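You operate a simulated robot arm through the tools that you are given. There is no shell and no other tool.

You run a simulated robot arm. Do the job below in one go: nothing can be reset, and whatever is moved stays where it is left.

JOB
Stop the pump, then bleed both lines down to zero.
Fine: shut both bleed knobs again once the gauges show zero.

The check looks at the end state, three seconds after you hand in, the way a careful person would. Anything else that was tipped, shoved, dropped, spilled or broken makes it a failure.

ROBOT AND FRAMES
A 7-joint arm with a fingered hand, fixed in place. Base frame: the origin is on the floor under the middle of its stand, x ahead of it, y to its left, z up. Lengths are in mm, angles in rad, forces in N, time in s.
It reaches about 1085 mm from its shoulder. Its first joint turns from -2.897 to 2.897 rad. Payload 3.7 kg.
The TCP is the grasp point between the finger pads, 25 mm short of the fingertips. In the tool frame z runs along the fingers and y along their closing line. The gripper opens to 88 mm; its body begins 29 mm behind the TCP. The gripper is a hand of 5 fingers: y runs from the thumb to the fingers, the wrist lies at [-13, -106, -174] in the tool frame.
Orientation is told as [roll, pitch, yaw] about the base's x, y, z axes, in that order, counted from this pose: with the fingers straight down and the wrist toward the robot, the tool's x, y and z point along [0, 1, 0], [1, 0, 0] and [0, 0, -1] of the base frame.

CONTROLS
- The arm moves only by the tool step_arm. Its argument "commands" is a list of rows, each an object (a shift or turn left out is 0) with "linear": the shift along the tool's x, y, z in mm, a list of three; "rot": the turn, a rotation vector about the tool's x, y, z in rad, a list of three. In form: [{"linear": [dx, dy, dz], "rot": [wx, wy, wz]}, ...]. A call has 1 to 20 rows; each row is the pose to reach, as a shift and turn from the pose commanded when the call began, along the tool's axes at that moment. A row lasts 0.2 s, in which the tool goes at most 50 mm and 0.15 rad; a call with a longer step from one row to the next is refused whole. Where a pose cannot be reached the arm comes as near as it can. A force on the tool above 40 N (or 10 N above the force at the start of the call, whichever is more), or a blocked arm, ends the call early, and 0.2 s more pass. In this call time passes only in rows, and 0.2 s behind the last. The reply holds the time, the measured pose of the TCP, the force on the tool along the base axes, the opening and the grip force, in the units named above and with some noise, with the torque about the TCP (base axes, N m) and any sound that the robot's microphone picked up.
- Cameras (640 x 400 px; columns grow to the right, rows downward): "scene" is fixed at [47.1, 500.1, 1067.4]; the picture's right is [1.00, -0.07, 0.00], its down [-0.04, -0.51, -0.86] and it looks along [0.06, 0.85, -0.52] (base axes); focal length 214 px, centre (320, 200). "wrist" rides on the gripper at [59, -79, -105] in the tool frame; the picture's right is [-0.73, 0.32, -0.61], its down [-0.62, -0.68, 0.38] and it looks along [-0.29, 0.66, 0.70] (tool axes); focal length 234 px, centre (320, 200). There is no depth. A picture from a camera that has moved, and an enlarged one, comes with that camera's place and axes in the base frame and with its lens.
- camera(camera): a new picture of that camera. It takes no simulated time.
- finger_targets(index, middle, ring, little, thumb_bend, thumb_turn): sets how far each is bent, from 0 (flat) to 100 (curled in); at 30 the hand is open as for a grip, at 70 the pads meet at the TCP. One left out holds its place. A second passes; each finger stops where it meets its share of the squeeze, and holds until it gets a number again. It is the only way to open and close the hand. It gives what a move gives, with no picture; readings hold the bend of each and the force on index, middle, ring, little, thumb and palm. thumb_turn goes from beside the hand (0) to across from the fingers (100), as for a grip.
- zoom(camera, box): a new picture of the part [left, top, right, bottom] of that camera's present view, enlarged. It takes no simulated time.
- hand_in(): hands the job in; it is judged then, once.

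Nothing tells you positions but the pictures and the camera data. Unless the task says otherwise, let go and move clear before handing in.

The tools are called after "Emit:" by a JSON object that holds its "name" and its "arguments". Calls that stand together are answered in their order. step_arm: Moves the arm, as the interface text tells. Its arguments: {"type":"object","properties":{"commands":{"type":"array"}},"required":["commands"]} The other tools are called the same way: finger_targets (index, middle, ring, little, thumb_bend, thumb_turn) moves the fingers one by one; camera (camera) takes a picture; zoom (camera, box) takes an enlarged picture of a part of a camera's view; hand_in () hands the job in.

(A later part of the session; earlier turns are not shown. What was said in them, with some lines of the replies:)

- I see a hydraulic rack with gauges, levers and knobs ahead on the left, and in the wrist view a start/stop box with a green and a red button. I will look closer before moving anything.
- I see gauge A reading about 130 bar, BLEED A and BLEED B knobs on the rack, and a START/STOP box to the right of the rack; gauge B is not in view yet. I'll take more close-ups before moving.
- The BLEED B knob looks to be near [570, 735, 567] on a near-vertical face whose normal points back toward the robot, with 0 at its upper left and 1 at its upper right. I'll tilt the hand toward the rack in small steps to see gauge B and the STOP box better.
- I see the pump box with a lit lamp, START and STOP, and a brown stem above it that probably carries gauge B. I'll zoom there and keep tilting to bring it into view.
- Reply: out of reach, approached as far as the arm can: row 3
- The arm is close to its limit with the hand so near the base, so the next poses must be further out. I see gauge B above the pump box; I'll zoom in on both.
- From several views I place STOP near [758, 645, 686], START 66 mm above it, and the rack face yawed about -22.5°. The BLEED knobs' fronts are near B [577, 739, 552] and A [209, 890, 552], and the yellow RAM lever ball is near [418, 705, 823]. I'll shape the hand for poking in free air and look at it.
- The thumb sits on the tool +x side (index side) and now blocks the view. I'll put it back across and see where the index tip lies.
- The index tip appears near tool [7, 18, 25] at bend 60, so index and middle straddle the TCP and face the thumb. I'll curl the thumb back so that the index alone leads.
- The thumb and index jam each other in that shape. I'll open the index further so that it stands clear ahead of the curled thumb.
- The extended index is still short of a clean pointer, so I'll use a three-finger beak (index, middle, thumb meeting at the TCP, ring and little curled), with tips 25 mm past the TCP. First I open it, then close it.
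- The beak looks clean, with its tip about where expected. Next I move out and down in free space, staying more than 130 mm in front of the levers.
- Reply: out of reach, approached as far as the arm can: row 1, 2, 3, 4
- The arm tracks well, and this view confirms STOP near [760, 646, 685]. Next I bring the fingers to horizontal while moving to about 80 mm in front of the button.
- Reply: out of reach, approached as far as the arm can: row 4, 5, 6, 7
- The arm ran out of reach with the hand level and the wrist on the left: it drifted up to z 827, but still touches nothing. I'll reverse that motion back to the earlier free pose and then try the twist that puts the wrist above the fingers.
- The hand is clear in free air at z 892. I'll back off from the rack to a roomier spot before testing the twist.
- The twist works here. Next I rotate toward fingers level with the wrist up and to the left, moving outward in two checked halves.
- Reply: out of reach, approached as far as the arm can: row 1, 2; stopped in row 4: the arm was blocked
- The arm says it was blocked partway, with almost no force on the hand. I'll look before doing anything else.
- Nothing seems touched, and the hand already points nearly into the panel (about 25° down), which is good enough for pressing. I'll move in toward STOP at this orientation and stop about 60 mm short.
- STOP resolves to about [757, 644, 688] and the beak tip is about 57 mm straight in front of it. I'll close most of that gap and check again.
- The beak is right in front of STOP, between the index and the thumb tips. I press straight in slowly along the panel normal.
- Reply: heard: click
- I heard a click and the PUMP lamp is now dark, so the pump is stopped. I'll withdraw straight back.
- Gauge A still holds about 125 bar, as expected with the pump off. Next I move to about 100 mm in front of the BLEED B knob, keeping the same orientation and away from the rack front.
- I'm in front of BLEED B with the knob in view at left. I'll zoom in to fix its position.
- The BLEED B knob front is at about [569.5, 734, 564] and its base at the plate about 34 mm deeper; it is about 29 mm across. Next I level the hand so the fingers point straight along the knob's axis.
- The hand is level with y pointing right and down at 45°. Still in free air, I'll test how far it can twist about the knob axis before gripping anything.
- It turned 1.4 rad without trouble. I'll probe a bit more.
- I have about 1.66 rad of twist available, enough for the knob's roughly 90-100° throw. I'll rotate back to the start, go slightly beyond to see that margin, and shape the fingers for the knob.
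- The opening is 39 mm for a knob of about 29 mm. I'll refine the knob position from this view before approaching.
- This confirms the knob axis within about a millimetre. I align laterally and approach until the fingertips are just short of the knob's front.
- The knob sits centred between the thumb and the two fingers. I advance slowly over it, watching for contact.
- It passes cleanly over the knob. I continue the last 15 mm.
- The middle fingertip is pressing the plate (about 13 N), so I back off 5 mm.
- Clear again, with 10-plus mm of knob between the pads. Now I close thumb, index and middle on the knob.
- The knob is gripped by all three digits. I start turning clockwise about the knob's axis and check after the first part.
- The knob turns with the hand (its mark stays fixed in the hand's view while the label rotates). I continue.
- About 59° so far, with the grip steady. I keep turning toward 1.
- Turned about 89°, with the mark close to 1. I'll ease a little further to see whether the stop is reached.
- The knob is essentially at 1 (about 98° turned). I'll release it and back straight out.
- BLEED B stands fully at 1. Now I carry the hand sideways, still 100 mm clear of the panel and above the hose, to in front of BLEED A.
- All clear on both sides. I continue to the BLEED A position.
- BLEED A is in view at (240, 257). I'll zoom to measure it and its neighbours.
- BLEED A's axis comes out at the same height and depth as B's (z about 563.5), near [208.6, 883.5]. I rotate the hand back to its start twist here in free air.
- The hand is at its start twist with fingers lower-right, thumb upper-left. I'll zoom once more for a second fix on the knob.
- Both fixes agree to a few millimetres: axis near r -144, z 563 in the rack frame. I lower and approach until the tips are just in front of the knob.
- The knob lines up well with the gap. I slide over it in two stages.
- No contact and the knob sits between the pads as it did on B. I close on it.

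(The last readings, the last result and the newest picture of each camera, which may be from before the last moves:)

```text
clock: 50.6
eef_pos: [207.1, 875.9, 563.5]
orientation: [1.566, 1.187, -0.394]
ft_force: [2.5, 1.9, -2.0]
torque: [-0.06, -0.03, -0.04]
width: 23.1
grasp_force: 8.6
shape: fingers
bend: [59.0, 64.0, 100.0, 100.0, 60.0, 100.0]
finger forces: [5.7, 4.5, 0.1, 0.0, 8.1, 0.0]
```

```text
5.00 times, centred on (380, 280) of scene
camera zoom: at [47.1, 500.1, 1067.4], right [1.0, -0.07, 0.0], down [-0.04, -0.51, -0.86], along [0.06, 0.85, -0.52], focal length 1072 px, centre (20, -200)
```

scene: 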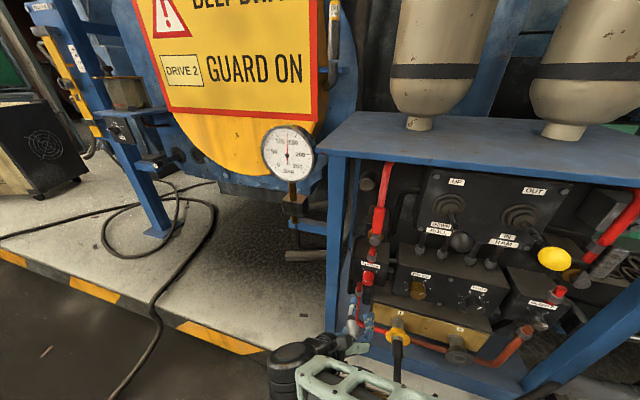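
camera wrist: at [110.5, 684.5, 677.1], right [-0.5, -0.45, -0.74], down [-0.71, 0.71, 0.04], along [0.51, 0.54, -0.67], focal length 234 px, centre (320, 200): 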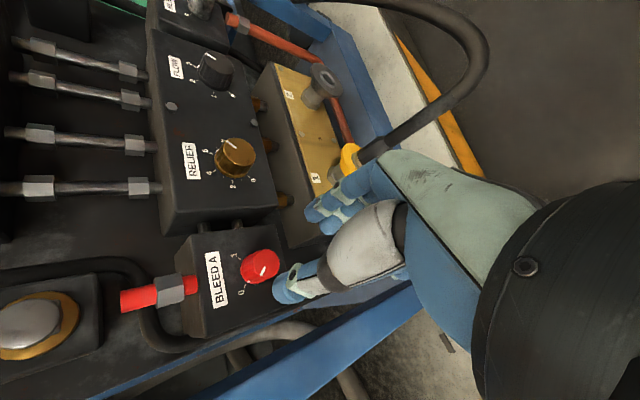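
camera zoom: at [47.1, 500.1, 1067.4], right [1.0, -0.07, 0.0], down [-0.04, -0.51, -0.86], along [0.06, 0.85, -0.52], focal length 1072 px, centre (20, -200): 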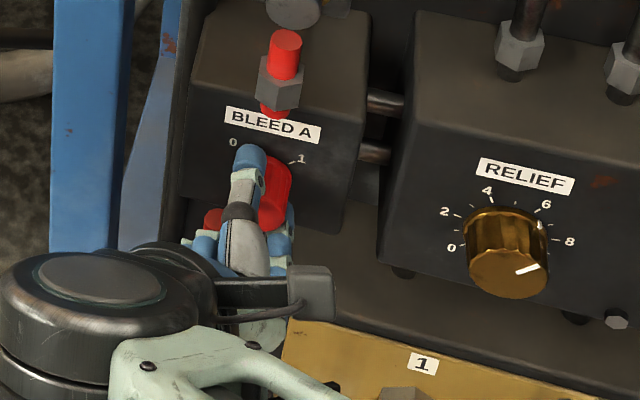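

The knob follows the hand, and the grip is the same as on B. I continue turning clockwise and watch gauge A in the scene view.

Emit:
{"name": "step_arm", "arguments": {"commands": [{"rot": [0, 0, 0.09]}, {"rot": [0, 0, 0.18]}, {"rot": [0, 0, 0.27]}, {"rot": [0, 0, 0.36]}, {"rot": [0, 0, 0.45]}, {"rot": [0, 0, 0.54]}, {"rot": [0, 0, 0.63]}]}}

Emit:
{"name": "zoom", "arguments": {"camera": "scene", "box": [250, 115, 330, 195]}}

Emit:
{"name": "zoom", "arguments": {"camera": "scene", "box": [330, 240, 430, 320]}}

```text
clock: 52.2
eef_pos: [207.6, 877.0, 563.9]
orientation: [-1.569, 1.323, 2.754]
ft_force: [1.5, 2.4, -1.8]
torque: [-0.08, 0.03, -0.01]
width: 23.1
grasp_force: 9.1
shape: fingers
bend: [60.0, 64.0, 100.0, 100.0, 59.0, 100.0]
finger forces: [5.4, 4.5, 0.1, 0.1, 8.5, 0.1]
```

```text
5.00 times, centred on (290, 155) of scene
camera zoom: at [47.1, 500.1, 1067.4], right [1.0, -0.07, 0.0], down [-0.04, -0.51, -0.86], along [0.06, 0.85, -0.52], focal length 1072 px, centre (470, 425)
```

zoom: 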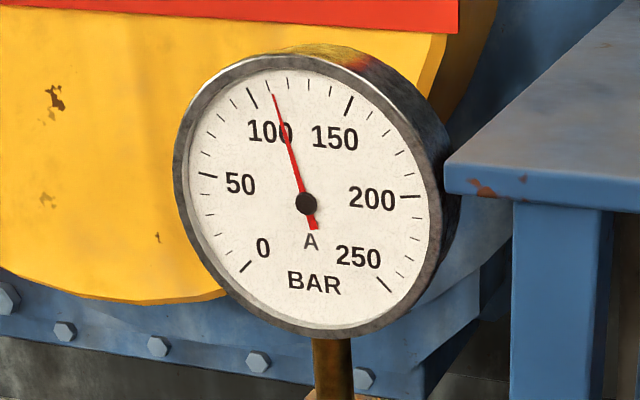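

```text
5.00 times, centred on (380, 280) of scene
camera zoom: at [47.1, 500.1, 1067.4], right [1.0, -0.07, 0.0], down [-0.04, -0.51, -0.86], along [0.06, 0.85, -0.52], focal length 1072 px, centre (20, -200)
```

zoom: 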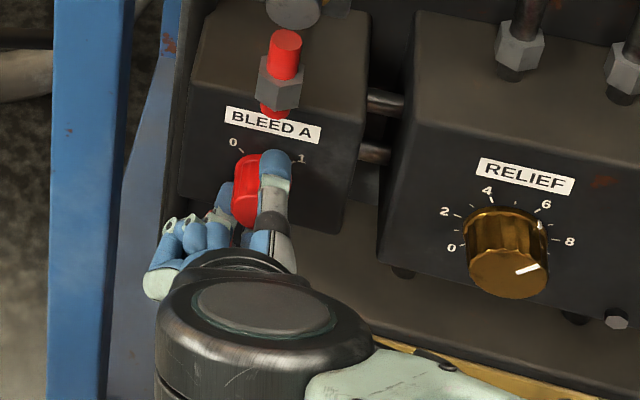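

Gauge A is falling already (about 110 bar). I'll finish opening and keep hold of this knob so that I can close it again once the gauge reads zero.

Emit:
{"name": "step_arm", "arguments": {"commands": [{"rot": [0, 0, 0.09]}, {"rot": [0, 0, 0.18]}, {"rot": [0, 0, 0.27]}, {"rot": [0, 0, 0.36]}, {"rot": [0, 0, 0.45]}, {"rot": [0, 0, 0.54]}, {"rot": [0, 0, 0.54]}, {"rot": [0, 0, 0.54]}]}}

Emit:
{"name": "zoom", "arguments": {"camera": "scene", "box": [250, 115, 330, 195]}}

Emit:
{"name": "zoom", "arguments": {"camera": "scene", "box": [330, 240, 430, 320]}}

```text
clock: 54.0
eef_pos: [206.9, 876.5, 563.8]
orientation: [-1.569, 0.782, 2.752]
ft_force: [-3.0, 2.3, -0.7]
torque: [-0.03, -0.03, 0.1]
width: 23.1
grasp_force: 10.0
shape: fingers
bend: [60.0, 64.0, 100.0, 100.0, 59.0, 100.0]
finger forces: [6.3, 5.9, 0.0, 0.0, 7.9, 0.1]
```

```text
5.00 times, centred on (290, 155) of scene
camera zoom: at [47.1, 500.1, 1067.4], right [1.0, -0.07, 0.0], down [-0.04, -0.51, -0.86], along [0.06, 0.85, -0.52], focal length 1072 px, centre (470, 425)
```

zoom: 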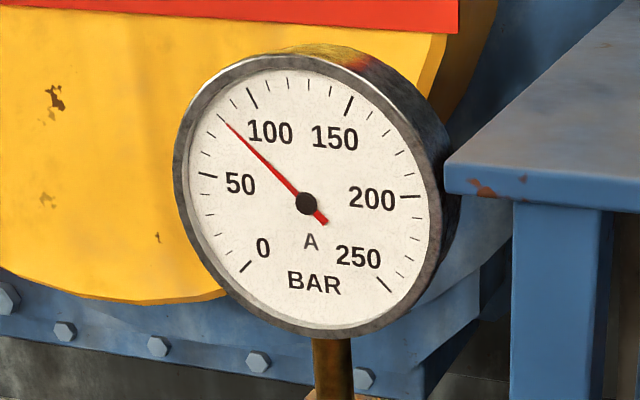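

```text
5.00 times, centred on (380, 280) of scene
camera zoom: at [47.1, 500.1, 1067.4], right [1.0, -0.07, 0.0], down [-0.04, -0.51, -0.86], along [0.06, 0.85, -0.52], focal length 1072 px, centre (20, -200)
```

zoom: 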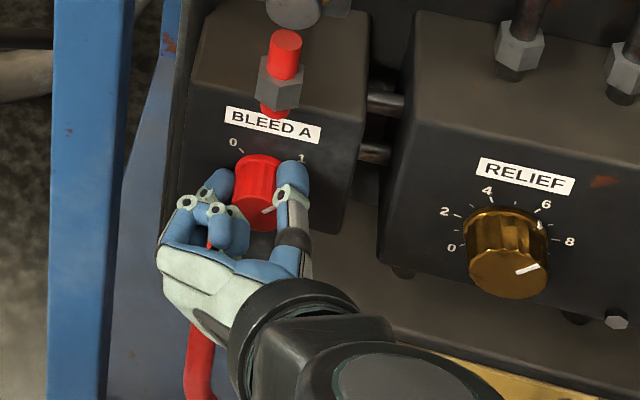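

Gauge A is down to about 83 bar and falling fast. I hold still and let time pass.

Emit:
{"name": "step_arm", "arguments": {"commands": [{}, {}, {}, {}, {}, {}, {}, {}, {}, {}, {}, {}, {}, {}, {}, {}, {}, {}, {}, {}]}}

Emit:
{"name": "zoom", "arguments": {"camera": "scene", "box": [250, 115, 330, 195]}}

```text
clock: 58.2
eef_pos: [206.5, 876.7, 562.3]
orientation: [-1.569, 0.785, 2.75]
ft_force: [-4.9, 0.6, -1.0]
torque: [-0.03, -0.03, 0.12]
width: 22.9
grasp_force: 9.8
shape: fingers
bend: [60.0, 64.0, 100.0, 100.0, 59.0, 100.0]
finger forces: [6.4, 6.3, 0.0, 0.0, 7.8, 0.0]
```

```text
5.00 times, centred on (290, 155) of scene
camera zoom: at [47.1, 500.1, 1067.4], right [1.0, -0.07, 0.0], down [-0.04, -0.51, -0.86], along [0.06, 0.85, -0.52], focal length 1072 px, centre (470, 425)
```

zoom: 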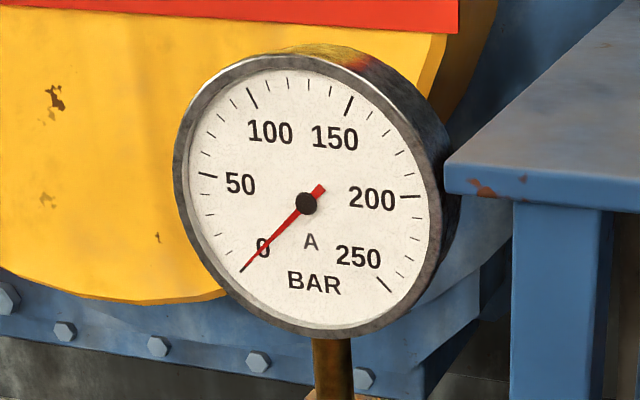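

Gauge A reads zero. I wait a little more to be sure, then turn A back to 0.

Emit:
{"name": "step_arm", "arguments": {"commands": [{}, {}, {}, {}, {}, {}, {}, {}, {}, {}, {}, {}, {}, {}, {}]}}

Emit:
{"name": "zoom", "arguments": {"camera": "scene", "box": [250, 115, 330, 195]}}

```text
clock: 61.4
eef_pos: [207.2, 876.4, 562.5]
orientation: [-1.569, 0.786, 2.75]
ft_force: [-3.9, 1.8, -0.3]
torque: [-0.03, -0.01, 0.12]
width: 23.1
grasp_force: 10.1
shape: fingers
bend: [60.0, 64.0, 100.0, 100.0, 59.0, 100.0]
finger forces: [6.5, 6.3, 0.1, 0.0, 7.7, 0.0]
```

```text
5.00 times, centred on (290, 155) of scene
camera zoom: at [47.1, 500.1, 1067.4], right [1.0, -0.07, 0.0], down [-0.04, -0.51, -0.86], along [0.06, 0.85, -0.52], focal length 1072 px, centre (470, 425)
```

zoom: 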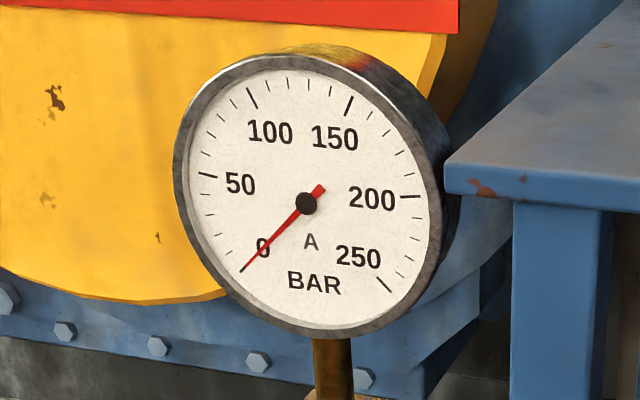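

Gauge A stays at zero. I turn the A knob counter-clockwise back to 0, with a touch extra to seat it.

Emit:
{"name": "step_arm", "arguments": {"commands": [{"rot": [0, 0, -0.1]}, {"rot": [0, 0, -0.2]}, {"rot": [0, 0, -0.3]}, {"rot": [0, 0, -0.4]}, {"rot": [0, 0, -0.5]}, {"rot": [0, 0, -0.6]}, {"rot": [0, 0, -0.7]}, {"rot": [0, 0, -0.8]}, {"rot": [0, 0, -0.9]}, {"rot": [0, 0, -1.0]}, {"rot": [0, 0, -1.1]}, {"rot": [0, 0, -1.2]}, {"rot": [0, 0, -1.3]}, {"rot": [0, 0, -1.4]}, {"rot": [0, 0, -1.5]}, {"rot": [0, 0, -1.57]}, {"rot": [0, 0, -1.62]}, {"rot": [0, 0, -1.66]}, {"rot": [0, 0, -1.66]}]}}

Emit:
{"name": "zoom", "arguments": {"camera": "wrist", "box": [200, 150, 440, 320]}}

Emit:
{"name": "zoom", "arguments": {"camera": "scene", "box": [330, 240, 430, 320]}}

```text
clock: 65.4
eef_pos: [207.3, 876.3, 563.2]
orientation: [1.569, 0.696, -0.392]
ft_force: [3.2, -0.8, -3.7]
torque: [-0.06, 0.09, -0.06]
width: 23.4
grasp_force: 10.1
shape: fingers
bend: [59.0, 64.0, 100.0, 100.0, 61.0, 98.0]
finger forces: [7.7, 5.6, 0.0, 0.0, 7.2, 0.0]
```

```text
2.35 times, centred on (320, 235) of wrist
camera zoom: at [146.5, 788.7, 657.5], right [-0.43, -0.48, -0.76], down [-0.71, 0.71, -0.04], along [0.56, 0.52, -0.64], focal length 551 px, centre (320, 118)
```

zoom: 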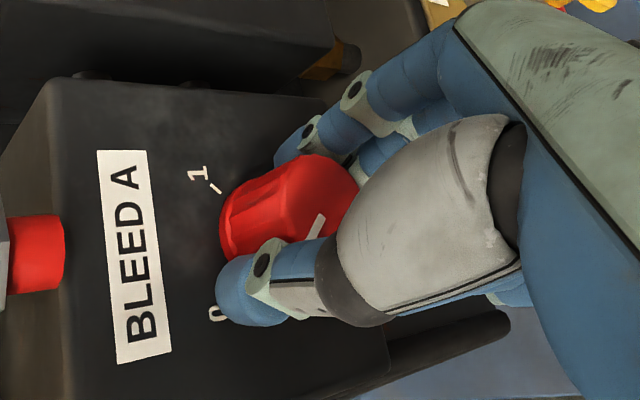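

```text
5.00 times, centred on (380, 280) of scene
camera zoom: at [47.1, 500.1, 1067.4], right [1.0, -0.07, 0.0], down [-0.04, -0.51, -0.86], along [0.06, 0.85, -0.52], focal length 1072 px, centre (20, -200)
```

zoom: 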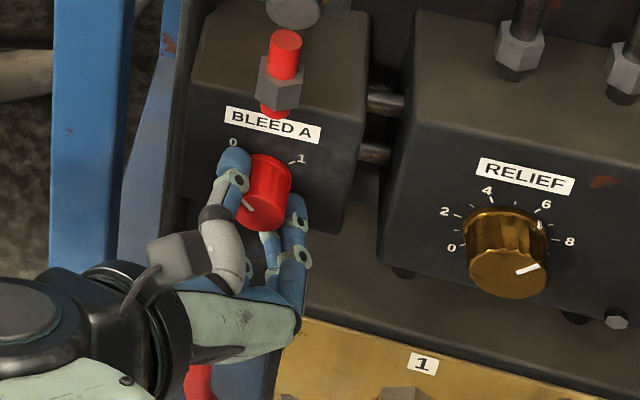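

BLEED A's mark is back toward 0. I release and back off to check it uncovered.

Emit:
{"name": "finger_targets", "arguments": {"index": 52, "middle": 52, "thumb_bend": 50}}

Emit:
{"name": "step_arm", "arguments": {"commands": [{"linear": [0, 0, -12]}, {"linear": [0, 0, -30]}, {"linear": [0, 0, -52]}, {"linear": [0, 0, -80]}, {"linear": [0, 0, -110]}]}}

Emit:
{"name": "zoom", "arguments": {"camera": "scene", "box": [350, 250, 400, 300]}}

Emit:
{"name": "zoom", "arguments": {"camera": "wrist", "box": [180, 210, 340, 330]}}

Emit:
{"name": "zoom", "arguments": {"camera": "scene", "box": [250, 115, 330, 195]}}

```text
clock: 66.4
eef_pos: [207.0, 876.9, 563.0]
orientation: [1.57, 0.696, -0.392]
ft_force: [-0.3, -0.6, -0.1]
torque: [-0.04, -0.03, 0.01]
width: 38.8
grasp_force: 0.0
shape: fingers
bend: [52.0, 52.0, 100.0, 100.0, 50.0, 98.0]
finger forces: [0.0, 0.0, 0.0, 0.0, 0.1, 0.0]
```

```text
clock: 67.6
eef_pos: [164.5, 775.1, 563.1]
orientation: [1.569, 0.695, -0.393]
ft_force: [0.5, -0.7, 0.0]
torque: [0.02, -0.01, -0.03]
width: 39.2
grasp_force: 0.0
shape: fingers
bend: [52.0, 52.0, 100.0, 100.0, 50.0, 98.0]
finger forces: [0.0, 0.1, 0.1, 0.0, 0.1, 0.1]
```

```text
8.00 times, centred on (375, 275) of scene
camera zoom: at [47.1, 500.1, 1067.4], right [1.0, -0.07, 0.0], down [-0.04, -0.51, -0.86], along [0.06, 0.85, -0.52], focal length 1716 px, centre (-120, -400)
```

zoom: 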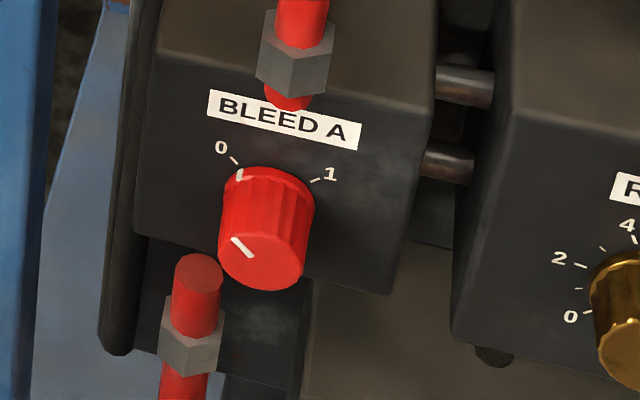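

```text
3.33 times, centred on (260, 270) of wrist
camera zoom: at [103.6, 687.3, 657.6], right [-0.43, -0.48, -0.76], down [-0.71, 0.71, -0.04], along [0.56, 0.52, -0.64], focal length 781 px, centre (520, -33)
```

zoom: 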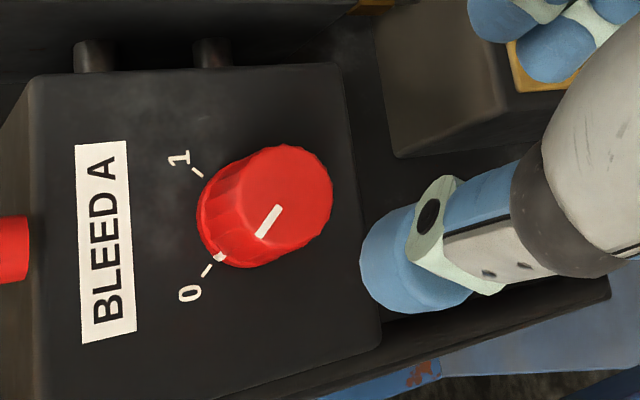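

```text
5.00 times, centred on (290, 155) of scene
camera zoom: at [47.1, 500.1, 1067.4], right [1.0, -0.07, 0.0], down [-0.04, -0.51, -0.86], along [0.06, 0.85, -0.52], focal length 1072 px, centre (470, 425)
```

zoom: 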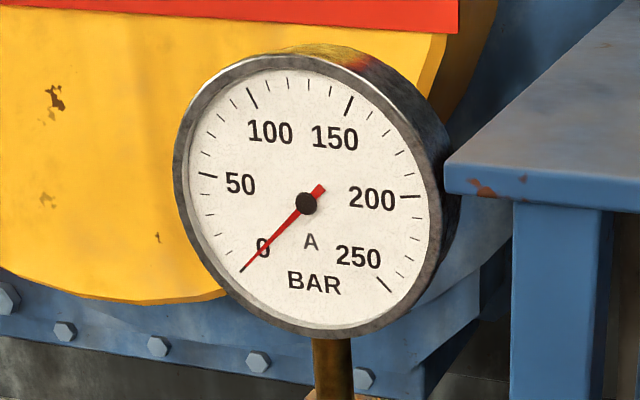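

BLEED A is shut exactly as at the start and gauge A holds zero. Before shutting B I must read gauge B, so I'll move back along the rack to the B side and then rise to look at it, staying right of the RAM lever.

Emit:
{"name": "step_arm", "arguments": {"commands": [{"linear": [20, 10, 0]}, {"linear": [48, 42, 0]}, {"linear": [76, 74, 0]}, {"linear": [103, 105, 0]}, {"linear": [130, 136, 0]}, {"linear": [157, 167, 0]}, {"linear": [184, 198, 0]}, {"linear": [211, 229, 0]}, {"linear": [238, 260, 0]}, {"linear": [264, 290, 0]}]}}

Emit:
{"name": "camera", "arguments": {"camera": "wrist"}}

Emit:
{"name": "camera", "arguments": {"camera": "scene"}}

```text
clock: 69.8
eef_pos: [526.4, 627.8, 580.6]
orientation: [1.568, 0.698, -0.391]
ft_force: [-0.8, 0.1, 0.4]
torque: [-0.03, 0.0, -0.02]
width: 38.8
grasp_force: 0.1
shape: fingers
bend: [52.0, 52.0, 100.0, 100.0, 50.0, 98.0]
finger forces: [0.0, 0.0, 0.0, 0.0, 0.1, 0.0]
```

```text
taken
camera wrist: at [466.1, 539.5, 674.7], right [-0.43, -0.48, -0.76], down [-0.71, 0.7, -0.04], along [0.56, 0.52, -0.65], focal length 234 px, centre (320, 200)
```

wrist: 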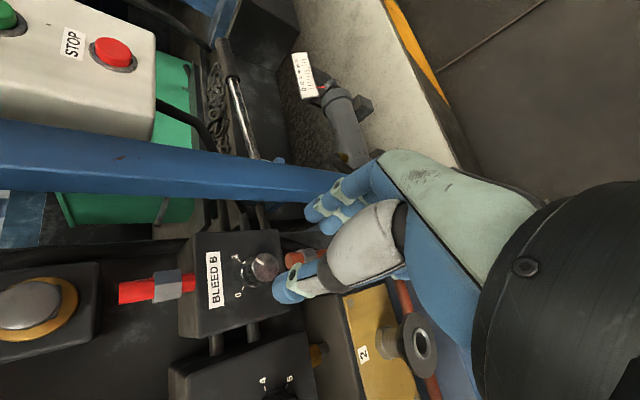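

```text
taken
```

scene: 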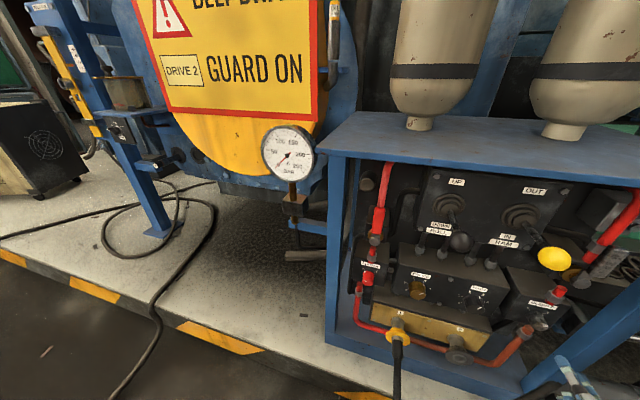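

I rise along the right of the levers toward a pose from which gauge B comes into view.

Emit:
{"name": "step_arm", "arguments": {"commands": [{"linear": [37, -24, -5]}, {"linear": [74, -47, -10]}, {"linear": [111, -71, -10]}, {"linear": [148, -95, -10]}, {"linear": [185, -119, -10]}]}}

Emit:
{"name": "camera", "arguments": {"camera": "wrist"}}

```text
clock: 71.0
eef_pos: [550.6, 605.7, 797.4]
orientation: [1.57, 0.696, -0.393]
ft_force: [-0.9, -0.4, 0.7]
torque: [0.0, 0.01, 0.04]
width: 39.1
grasp_force: 0.2
shape: fingers
bend: [52.0, 52.0, 100.0, 100.0, 50.0, 98.0]
finger forces: [0.1, 0.0, 0.1, 0.0, 0.0, 0.1]
```

```text
taken
camera wrist: at [490.2, 518.3, 892.2], right [-0.43, -0.48, -0.76], down [-0.71, 0.71, -0.04], along [0.56, 0.52, -0.65], focal length 234 px, centre (320, 200)
```

wrist: 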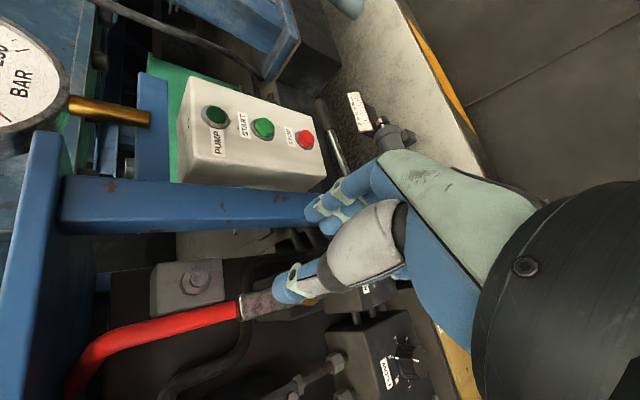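

The PUMP lamp is dark and the lower edge of gauge B is appearing at left. A bit higher.

Emit:
{"name": "step_arm", "arguments": {"commands": [{"linear": [31, -26, 0]}, {"linear": [62, -51, 0]}]}}

Emit:
{"name": "camera", "arguments": {"camera": "wrist"}}

Emit:
{"name": "zoom", "arguments": {"camera": "wrist", "box": [0, 0, 160, 160]}}

```text
clock: 71.6
eef_pos: [551.3, 605.8, 876.3]
orientation: [1.568, 0.698, -0.394]
ft_force: [0.5, -0.7, -0.5]
torque: [0.0, 0.01, 0.04]
width: 39.5
grasp_force: 0.1
shape: fingers
bend: [52.0, 52.0, 100.0, 100.0, 50.0, 98.0]
finger forces: [0.0, 0.0, 0.0, 0.0, 0.1, 0.0]
```

```text
taken
camera wrist: at [491.7, 518.0, 971.8], right [-0.43, -0.48, -0.76], down [-0.71, 0.71, -0.04], along [0.56, 0.52, -0.65], focal length 234 px, centre (320, 200)
```

wrist: 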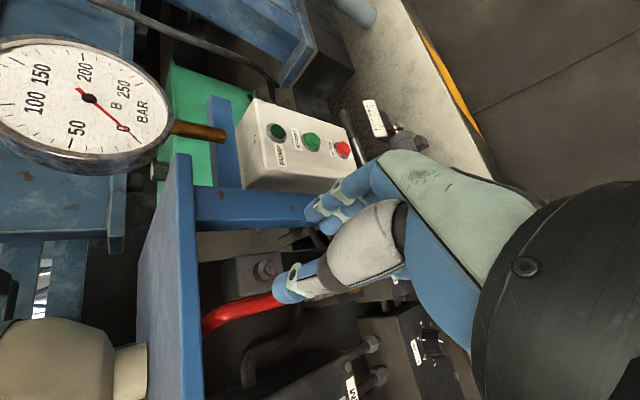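

```text
2.50 times, centred on (80, 80) of wrist
camera zoom: at [491.7, 518.0, 971.8], right [-0.43, -0.48, -0.76], down [-0.71, 0.71, -0.04], along [0.56, 0.52, -0.65], focal length 585 px, centre (920, 500)
```

zoom: 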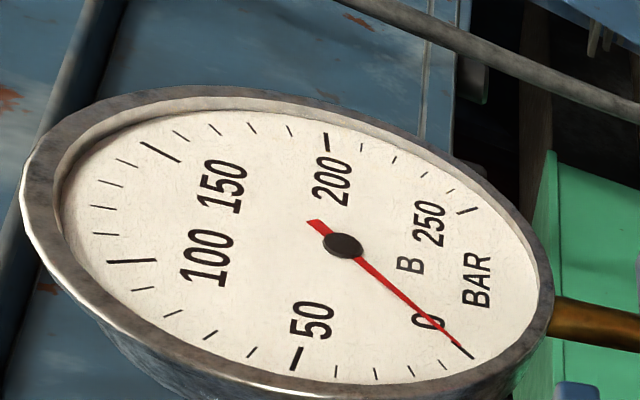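

Gauge B reads zero too. I go back down the same way to in front of BLEED B.

Emit:
{"name": "step_arm", "arguments": {"commands": [{"linear": [-37, 25, 0]}, {"linear": [-74, 50, 0]}, {"linear": [-112, 75, 0]}, {"linear": [-149, 101, 0]}, {"linear": [-186, 126, 0]}, {"linear": [-223, 151, 4]}, {"linear": [-260, 176, 8]}]}}

Emit:
{"name": "step_arm", "arguments": {"commands": [{"rot": [0, 0, 0.14]}, {"rot": [0, 0, 0.28]}, {"rot": [0, 0, 0.42]}, {"rot": [0, 0, 0.56]}, {"rot": [0, 0, 0.7]}, {"rot": [0, 0, 0.84]}, {"rot": [0, 0, 0.98]}, {"rot": [0, 0, 1.12]}, {"rot": [0, 0, 1.26]}, {"rot": [0, 0, 1.4]}, {"rot": [0, 0, 1.5]}, {"rot": [0, 0, 1.59]}]}}

Emit:
{"name": "camera", "arguments": {"camera": "wrist"}}

Emit:
{"name": "zoom", "arguments": {"camera": "scene", "box": [480, 250, 640, 400]}}

```text
clock: 73.2
eef_pos: [527.1, 625.2, 565.1]
orientation: [1.571, 0.696, -0.393]
ft_force: [-0.2, -0.4, -0.8]
torque: [-0.02, -0.01, 0.02]
width: 38.8
grasp_force: 0.1
shape: fingers
bend: [52.0, 52.0, 100.0, 100.0, 50.0, 98.0]
finger forces: [0.0, 0.0, 0.1, 0.1, 0.1, 0.1]
```

```text
clock: 75.8
eef_pos: [523.5, 624.5, 566.5]
orientation: [-1.568, 0.851, 2.751]
ft_force: [-0.2, -0.7, -0.3]
torque: [0.03, -0.01, -0.01]
width: 38.9
grasp_force: 0.3
shape: fingers
bend: [52.0, 52.0, 100.0, 100.0, 50.0, 98.0]
finger forces: [0.0, 0.1, 0.1, 0.0, 0.0, 0.0]
```

```text
taken
camera wrist: at [572.7, 491.8, 585.5], right [-0.93, -0.27, 0.24], down [0.13, 0.36, 0.92], along [-0.34, 0.89, -0.3], focal length 234 px, centre (320, 200)
```

wrist: 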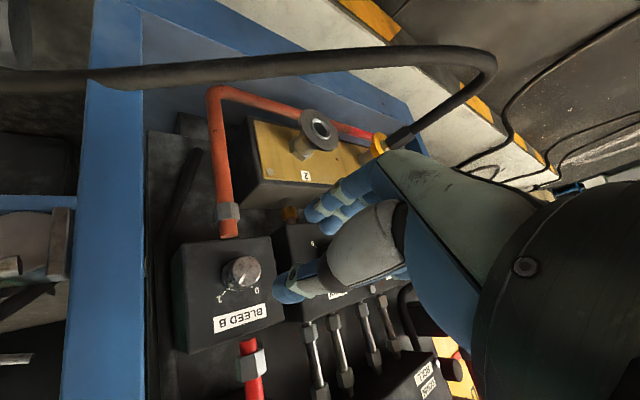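

```text
2.67 times, centred on (560, 325) of scene
camera zoom: at [47.1, 500.1, 1067.4], right [1.0, -0.07, 0.0], down [-0.04, -0.51, -0.86], along [0.06, 0.85, -0.52], focal length 572 px, centre (-320, -133)
```

zoom: 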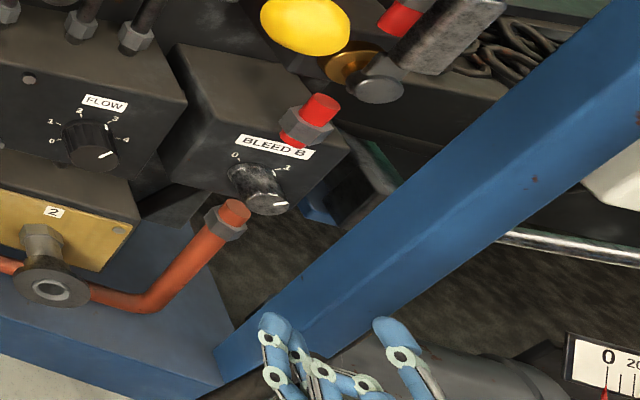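

I'm lined up in front of BLEED B, at the twist used when it was left open. I approach to just short of the knob.

Emit:
{"name": "step_arm", "arguments": {"commands": [{"linear": [1.6, 1.2, 15]}, {"linear": [3.2, 2.5, 38]}, {"linear": [3.2, 2.5, 60]}, {"linear": [3.2, 2.5, 78]}]}}

Emit:
{"name": "zoom", "arguments": {"camera": "wrist", "box": [200, 150, 440, 320]}}

Emit:
{"name": "zoom", "arguments": {"camera": "scene", "box": [500, 280, 600, 360]}}

```text
clock: 76.8
eef_pos: [555.8, 697.0, 563.5]
orientation: [-1.569, 0.853, 2.751]
ft_force: [1.0, -0.3, -0.3]
torque: [0.02, -0.01, 0.0]
width: 39.1
grasp_force: 0.0
shape: fingers
bend: [52.0, 52.0, 100.0, 100.0, 50.0, 98.0]
finger forces: [0.1, 0.1, 0.1, 0.0, 0.0, 0.0]
```

```text
2.35 times, centred on (320, 235) of wrist
camera zoom: at [604.0, 563.7, 582.6], right [-0.93, -0.27, 0.23], down [0.13, 0.36, 0.92], along [-0.33, 0.89, -0.31], focal length 551 px, centre (320, 118)
```

zoom: 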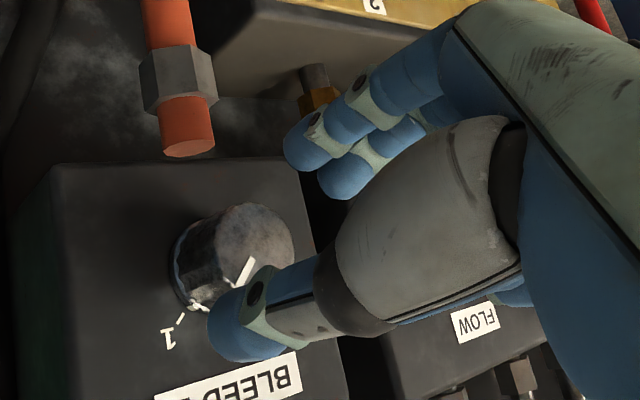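

```text
5.00 times, centred on (550, 320) of scene
camera zoom: at [47.1, 500.1, 1067.4], right [1.0, -0.07, 0.0], down [-0.04, -0.51, -0.86], along [0.06, 0.85, -0.52], focal length 1072 px, centre (-830, -400)
```

zoom: 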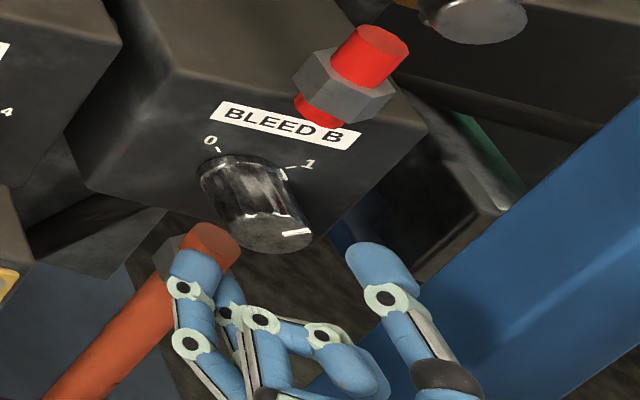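

The alignment matches the earlier good approach. I slide over the knob and grip it.

Emit:
{"name": "step_arm", "arguments": {"commands": [{"linear": [0, 0, 8]}, {"linear": [0, 0, 16]}, {"linear": [0, 0, 24]}, {"linear": [0, 0, 30]}, {"linear": [0, 0, 34]}]}}

Emit:
{"name": "zoom", "arguments": {"camera": "wrist", "box": [200, 150, 440, 320]}}

```text
clock: 78.0
eef_pos: [567.4, 729.3, 561.8]
orientation: [-1.57, 0.854, 2.751]
ft_force: [0.3, -0.1, 0.4]
torque: [0.01, 0.0, 0.01]
width: 39.0
grasp_force: 0.0
shape: fingers
bend: [52.0, 52.0, 100.0, 100.0, 50.0, 98.0]
finger forces: [0.0, 0.1, 0.1, 0.1, 0.0, 0.0]
```

```text
2.35 times, centred on (320, 235) of wrist
camera zoom: at [616.5, 595.2, 581.5], right [-0.93, -0.27, 0.23], down [0.13, 0.36, 0.92], along [-0.34, 0.89, -0.31], focal length 551 px, centre (320, 118)
```

zoom: 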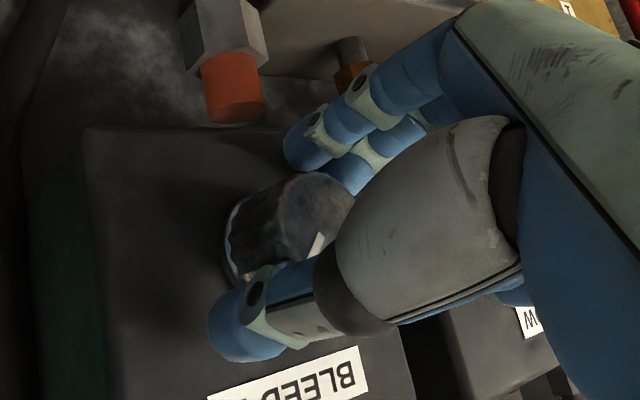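

Well placed, no contact. I close the grip and turn B counter-clockwise back to 0.

Emit:
{"name": "finger_targets", "arguments": {"index": 70, "middle": 70, "thumb_bend": 70}}

Emit:
{"name": "step_arm", "arguments": {"commands": [{"rot": [0, 0, -0.09]}, {"rot": [0, 0, -0.18]}, {"rot": [0, 0, -0.27]}, {"rot": [0, 0, -0.36]}, {"rot": [0, 0, -0.45]}, {"rot": [0, 0, -0.54]}, {"rot": [0, 0, -0.63]}, {"rot": [0, 0, -0.72]}, {"rot": [0, 0, -0.81]}, {"rot": [0, 0, -0.9]}, {"rot": [0, 0, -0.99]}, {"rot": [0, 0, -1.08]}, {"rot": [0, 0, -1.17]}, {"rot": [0, 0, -1.26]}, {"rot": [0, 0, -1.35]}, {"rot": [0, 0, -1.44]}, {"rot": [0, 0, -1.53]}, {"rot": [0, 0, -1.6]}]}}

Emit:
{"name": "zoom", "arguments": {"camera": "wrist", "box": [200, 150, 440, 320]}}

Emit:
{"name": "zoom", "arguments": {"camera": "scene", "box": [500, 280, 600, 360]}}

```text
clock: 79.0
eef_pos: [567.6, 728.0, 561.7]
orientation: [-1.568, 0.856, 2.752]
ft_force: [0.1, 1.1, 0.4]
torque: [-0.05, -0.01, 0.02]
width: 22.6
grasp_force: 8.8
shape: fingers
bend: [62.0, 64.0, 100.0, 100.0, 58.0, 99.0]
finger forces: [4.5, 4.2, 0.1, 0.0, 8.8, 0.1]
```

```text
clock: 82.8
eef_pos: [567.8, 726.8, 562.2]
orientation: [1.569, 0.687, -0.392]
ft_force: [7.7, 0.2, 1.6]
torque: [0.02, 0.02, -0.13]
width: 23.1
grasp_force: 9.5
shape: fingers
bend: [59.0, 65.0, 100.0, 100.0, 61.0, 96.0]
finger forces: [7.3, 3.9, 0.0, 0.1, 7.2, 0.1]
```

```text
2.35 times, centred on (320, 235) of wrist
camera zoom: at [505.5, 640.0, 655.9], right [-0.43, -0.48, -0.77], down [-0.71, 0.71, -0.05], along [0.57, 0.52, -0.64], focal length 551 px, centre (320, 118)
```

zoom: 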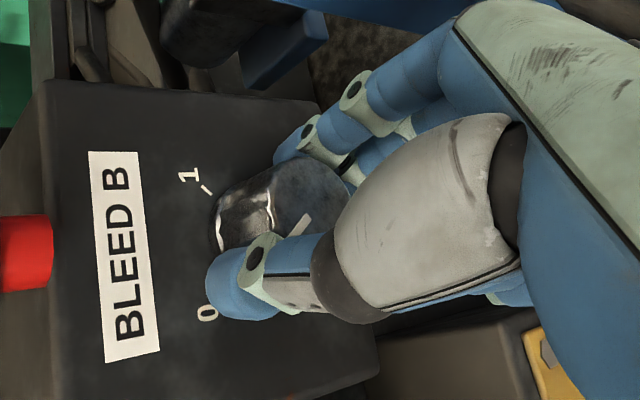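

```text
5.00 times, centred on (550, 320) of scene
camera zoom: at [47.1, 500.1, 1067.4], right [1.0, -0.07, 0.0], down [-0.04, -0.51, -0.86], along [0.06, 0.85, -0.52], focal length 1072 px, centre (-830, -400)
```

zoom: 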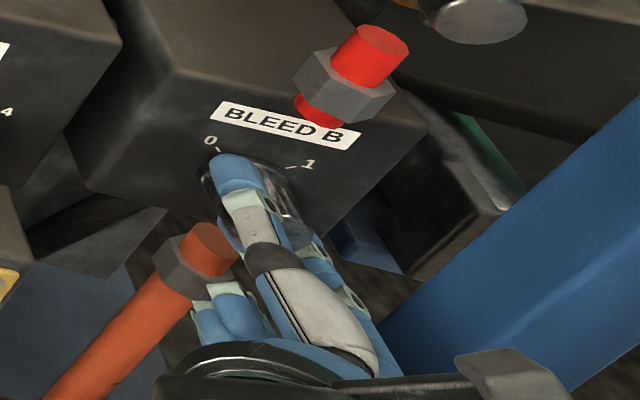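

B has come back about 92°. I ease on a little further to make sure it seats at 0.

Emit:
{"name": "step_arm", "arguments": {"commands": [{"rot": [0, 0, -0.05]}, {"rot": [0, 0, -0.1]}, {"rot": [0, 0, -0.15]}, {"rot": [0, 0, -0.15]}]}}

Emit:
{"name": "zoom", "arguments": {"camera": "wrist", "box": [200, 150, 440, 320]}}

```text
clock: 83.8
eef_pos: [566.8, 727.8, 562.2]
orientation: [1.569, 0.537, -0.393]
ft_force: [6.1, -3.3, 1.4]
torque: [0.06, 0.05, -0.16]
width: 23.0
grasp_force: 9.9
shape: fingers
bend: [58.0, 65.0, 100.0, 100.0, 61.0, 96.0]
finger forces: [7.7, 4.3, 0.0, 0.0, 7.4, 0.0]
```

```text
2.35 times, centred on (320, 235) of wrist
camera zoom: at [492.6, 645.7, 651.1], right [-0.32, -0.53, -0.79], down [-0.69, 0.7, -0.19], along [0.65, 0.48, -0.59], focal length 551 px, centre (320, 118)
```

zoom: 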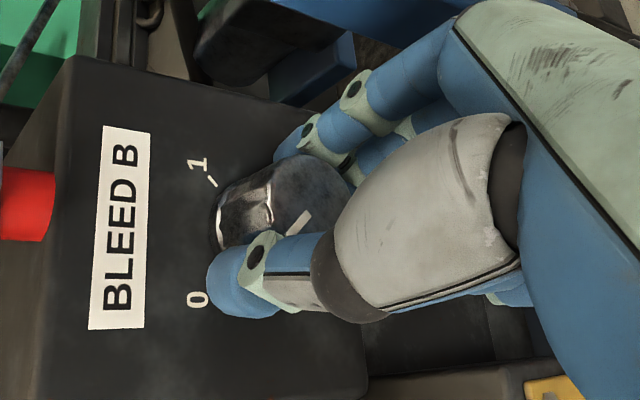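

Now I release B and back away to look at it.

Emit:
{"name": "finger_targets", "arguments": {"index": 52, "middle": 52, "thumb_bend": 50}}

Emit:
{"name": "step_arm", "arguments": {"commands": [{"linear": [0, 0, -12]}, {"linear": [0, 0, -30]}, {"linear": [0, 0, -52]}, {"linear": [0, 0, -80]}, {"linear": [0, 0, -110]}]}}

Emit:
{"name": "zoom", "arguments": {"camera": "scene", "box": [510, 290, 570, 340]}}

Emit:
{"name": "zoom", "arguments": {"camera": "wrist", "box": [140, 220, 340, 345]}}

Emit:
{"name": "zoom", "arguments": {"camera": "scene", "box": [250, 115, 330, 195]}}

```text
clock: 84.8
eef_pos: [567.3, 727.3, 562.3]
orientation: [1.568, 0.537, -0.393]
ft_force: [-0.4, 0.1, 0.7]
torque: [-0.02, 0.01, -0.01]
width: 39.0
grasp_force: 0.1
shape: fingers
bend: [52.0, 52.0, 100.0, 100.0, 50.0, 98.0]
finger forces: [0.0, 0.1, 0.0, 0.1, 0.0, 0.0]
```

```text
clock: 86.0
eef_pos: [525.2, 626.1, 561.1]
orientation: [1.572, 0.539, -0.393]
ft_force: [0.2, 0.5, -0.2]
torque: [-0.03, 0.01, 0.0]
width: 39.1
grasp_force: 0.1
shape: fingers
bend: [52.0, 52.0, 100.0, 100.0, 50.0, 98.0]
finger forces: [0.0, 0.0, 0.0, 0.0, 0.0, 0.0]
```

```text
8.00 times, centred on (540, 315) of scene
camera zoom: at [47.1, 500.1, 1067.4], right [1.0, -0.07, 0.0], down [-0.04, -0.51, -0.86], along [0.06, 0.85, -0.52], focal length 1716 px, centre (-1440, -720)
```

zoom: 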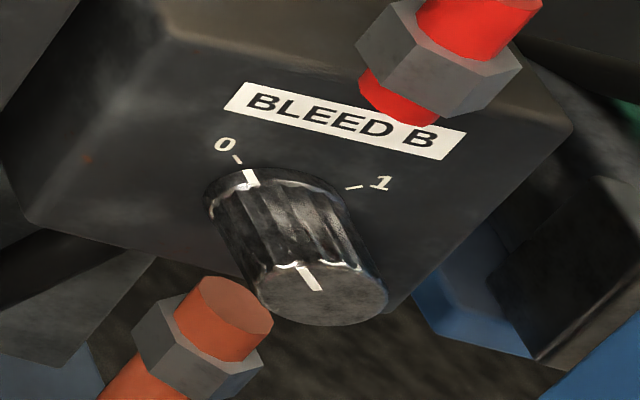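

```text
3.20 times, centred on (240, 282) of wrist
camera zoom: at [449.9, 544.4, 651.1], right [-0.32, -0.53, -0.79], down [-0.69, 0.7, -0.19], along [0.65, 0.48, -0.59], focal length 749 px, centre (576, -64)
```

zoom: 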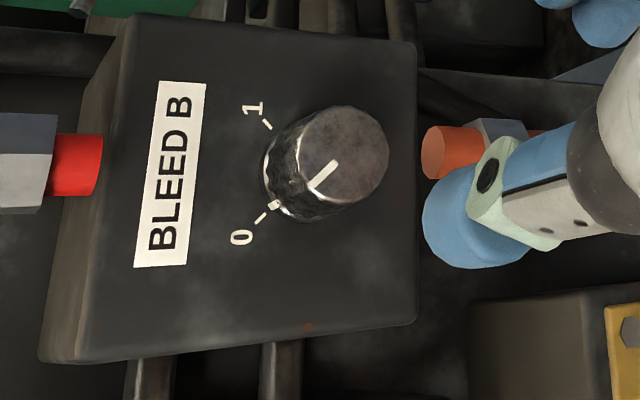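

```text
5.00 times, centred on (290, 155) of scene
camera zoom: at [47.1, 500.1, 1067.4], right [1.0, -0.07, 0.0], down [-0.04, -0.51, -0.86], along [0.06, 0.85, -0.52], focal length 1072 px, centre (470, 425)
```

zoom: 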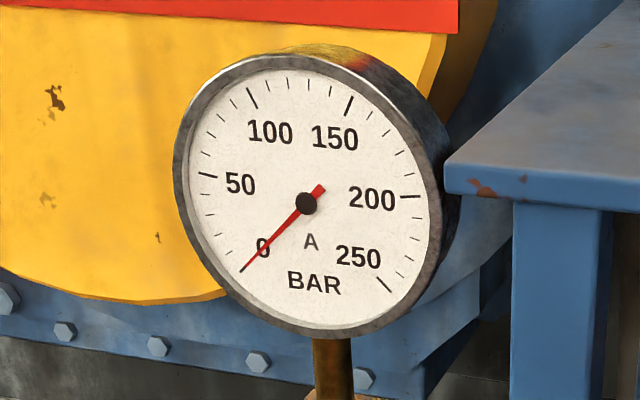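

BLEED B's mark is back on 0, same as at the start, and gauge A holds zero. I'll rise once more to confirm gauge B and the pump lamp before handing in.

Emit:
{"name": "step_arm", "arguments": {"commands": [{"linear": [0, 0, -4], "rot": [0, 0, 0.08]}, {"linear": [0, 0, -8], "rot": [0, 0, 0.16]}]}}

Emit:
{"name": "step_arm", "arguments": {"commands": [{"linear": [37, -25, 0]}, {"linear": [74, -50, 0]}, {"linear": [112, -75, 0]}, {"linear": [149, -101, 0]}, {"linear": [186, -126, 0]}, {"linear": [223, -151, 0]}, {"linear": [260, -176, 0]}]}}

Emit:
{"name": "camera", "arguments": {"camera": "wrist"}}

Emit:
{"name": "zoom", "arguments": {"camera": "wrist", "box": [0, 0, 160, 160]}}

Emit:
{"name": "camera", "arguments": {"camera": "scene"}}

```text
clock: 86.6
eef_pos: [521.1, 619.5, 560.7]
orientation: [1.571, 0.697, -0.39]
ft_force: [0.4, 0.3, 0.3]
torque: [0.01, 0.0, 0.0]
width: 38.6
grasp_force: 0.0
shape: fingers
bend: [52.0, 52.0, 100.0, 100.0, 50.0, 98.0]
finger forces: [0.0, 0.0, 0.1, 0.0, 0.0, 0.1]
```

```text
clock: 88.2
eef_pos: [553.3, 607.3, 872.8]
orientation: [1.569, 0.698, -0.393]
ft_force: [0.3, -0.1, -0.8]
torque: [0.02, 0.02, 0.04]
width: 38.9
grasp_force: 0.0
shape: fingers
bend: [52.0, 52.0, 100.0, 100.0, 50.0, 98.0]
finger forces: [0.0, 0.1, 0.0, 0.0, 0.0, 0.0]
```

```text
taken
camera wrist: at [491.6, 519.6, 968.6], right [-0.43, -0.48, -0.76], down [-0.71, 0.71, -0.04], along [0.56, 0.52, -0.65], focal length 234 px, centre (320, 200)
```

wrist: 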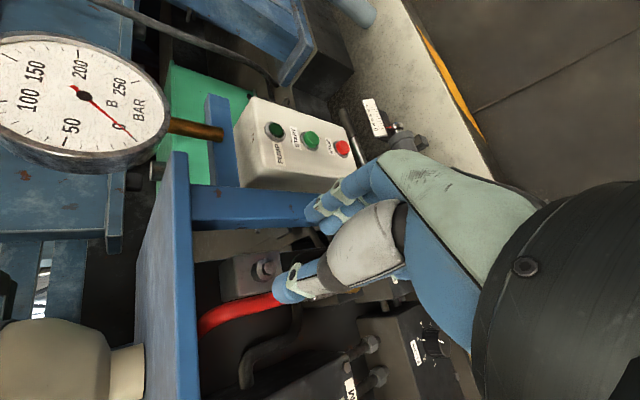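

```text
2.50 times, centred on (80, 80) of wrist
camera zoom: at [491.6, 519.6, 968.6], right [-0.43, -0.48, -0.76], down [-0.71, 0.71, -0.04], along [0.56, 0.52, -0.65], focal length 585 px, centre (920, 500)
```

zoom: 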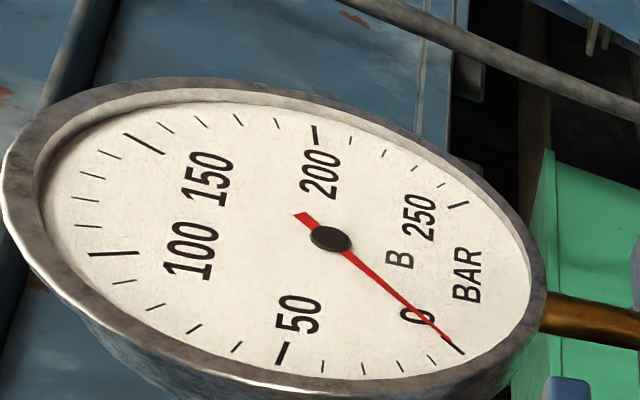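

```text
taken
```

scene: 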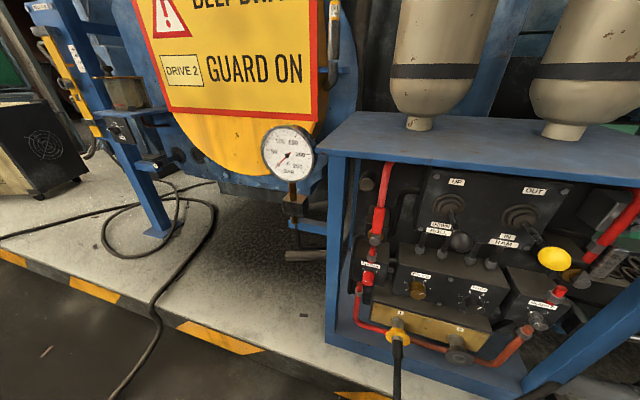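

Both gauges read zero, both bleed knobs are shut at 0, the pump lamp is dark and nothing else has moved. The hand is empty and clear of the rack, so I hand in.

Emit:
{"name": "hand_in", "arguments": {}}

```text
The job is handed in.
```

The pump is stopped, both lines are bled to zero, and both bleed knobs are shut again.

- **Pump:** I pressed STOP and heard a click. The PUMP lamp went dark and was still dark at the final look.
- **Line A:** I opened BLEED A and watched the gauge fall to 0, then turned the knob back to 0. The gauge still read 0 after the knob was shut.
- **Line B:** I opened BLEED B and left it open until its gauge read 0, then turned the knob back to 0. The gauge read 0 again at the last check before handing in.

In the final pictures, the levers and hose look as they did at the start. The arm reported a blockage once in free air on the way to STOP. The force on the hand was near zero, and the pictures showed nothing touched. One fingertip also pressed lightly on the BLEED B plate, at about 13 N, so I backed off. The hand is empty and clear of the rack.
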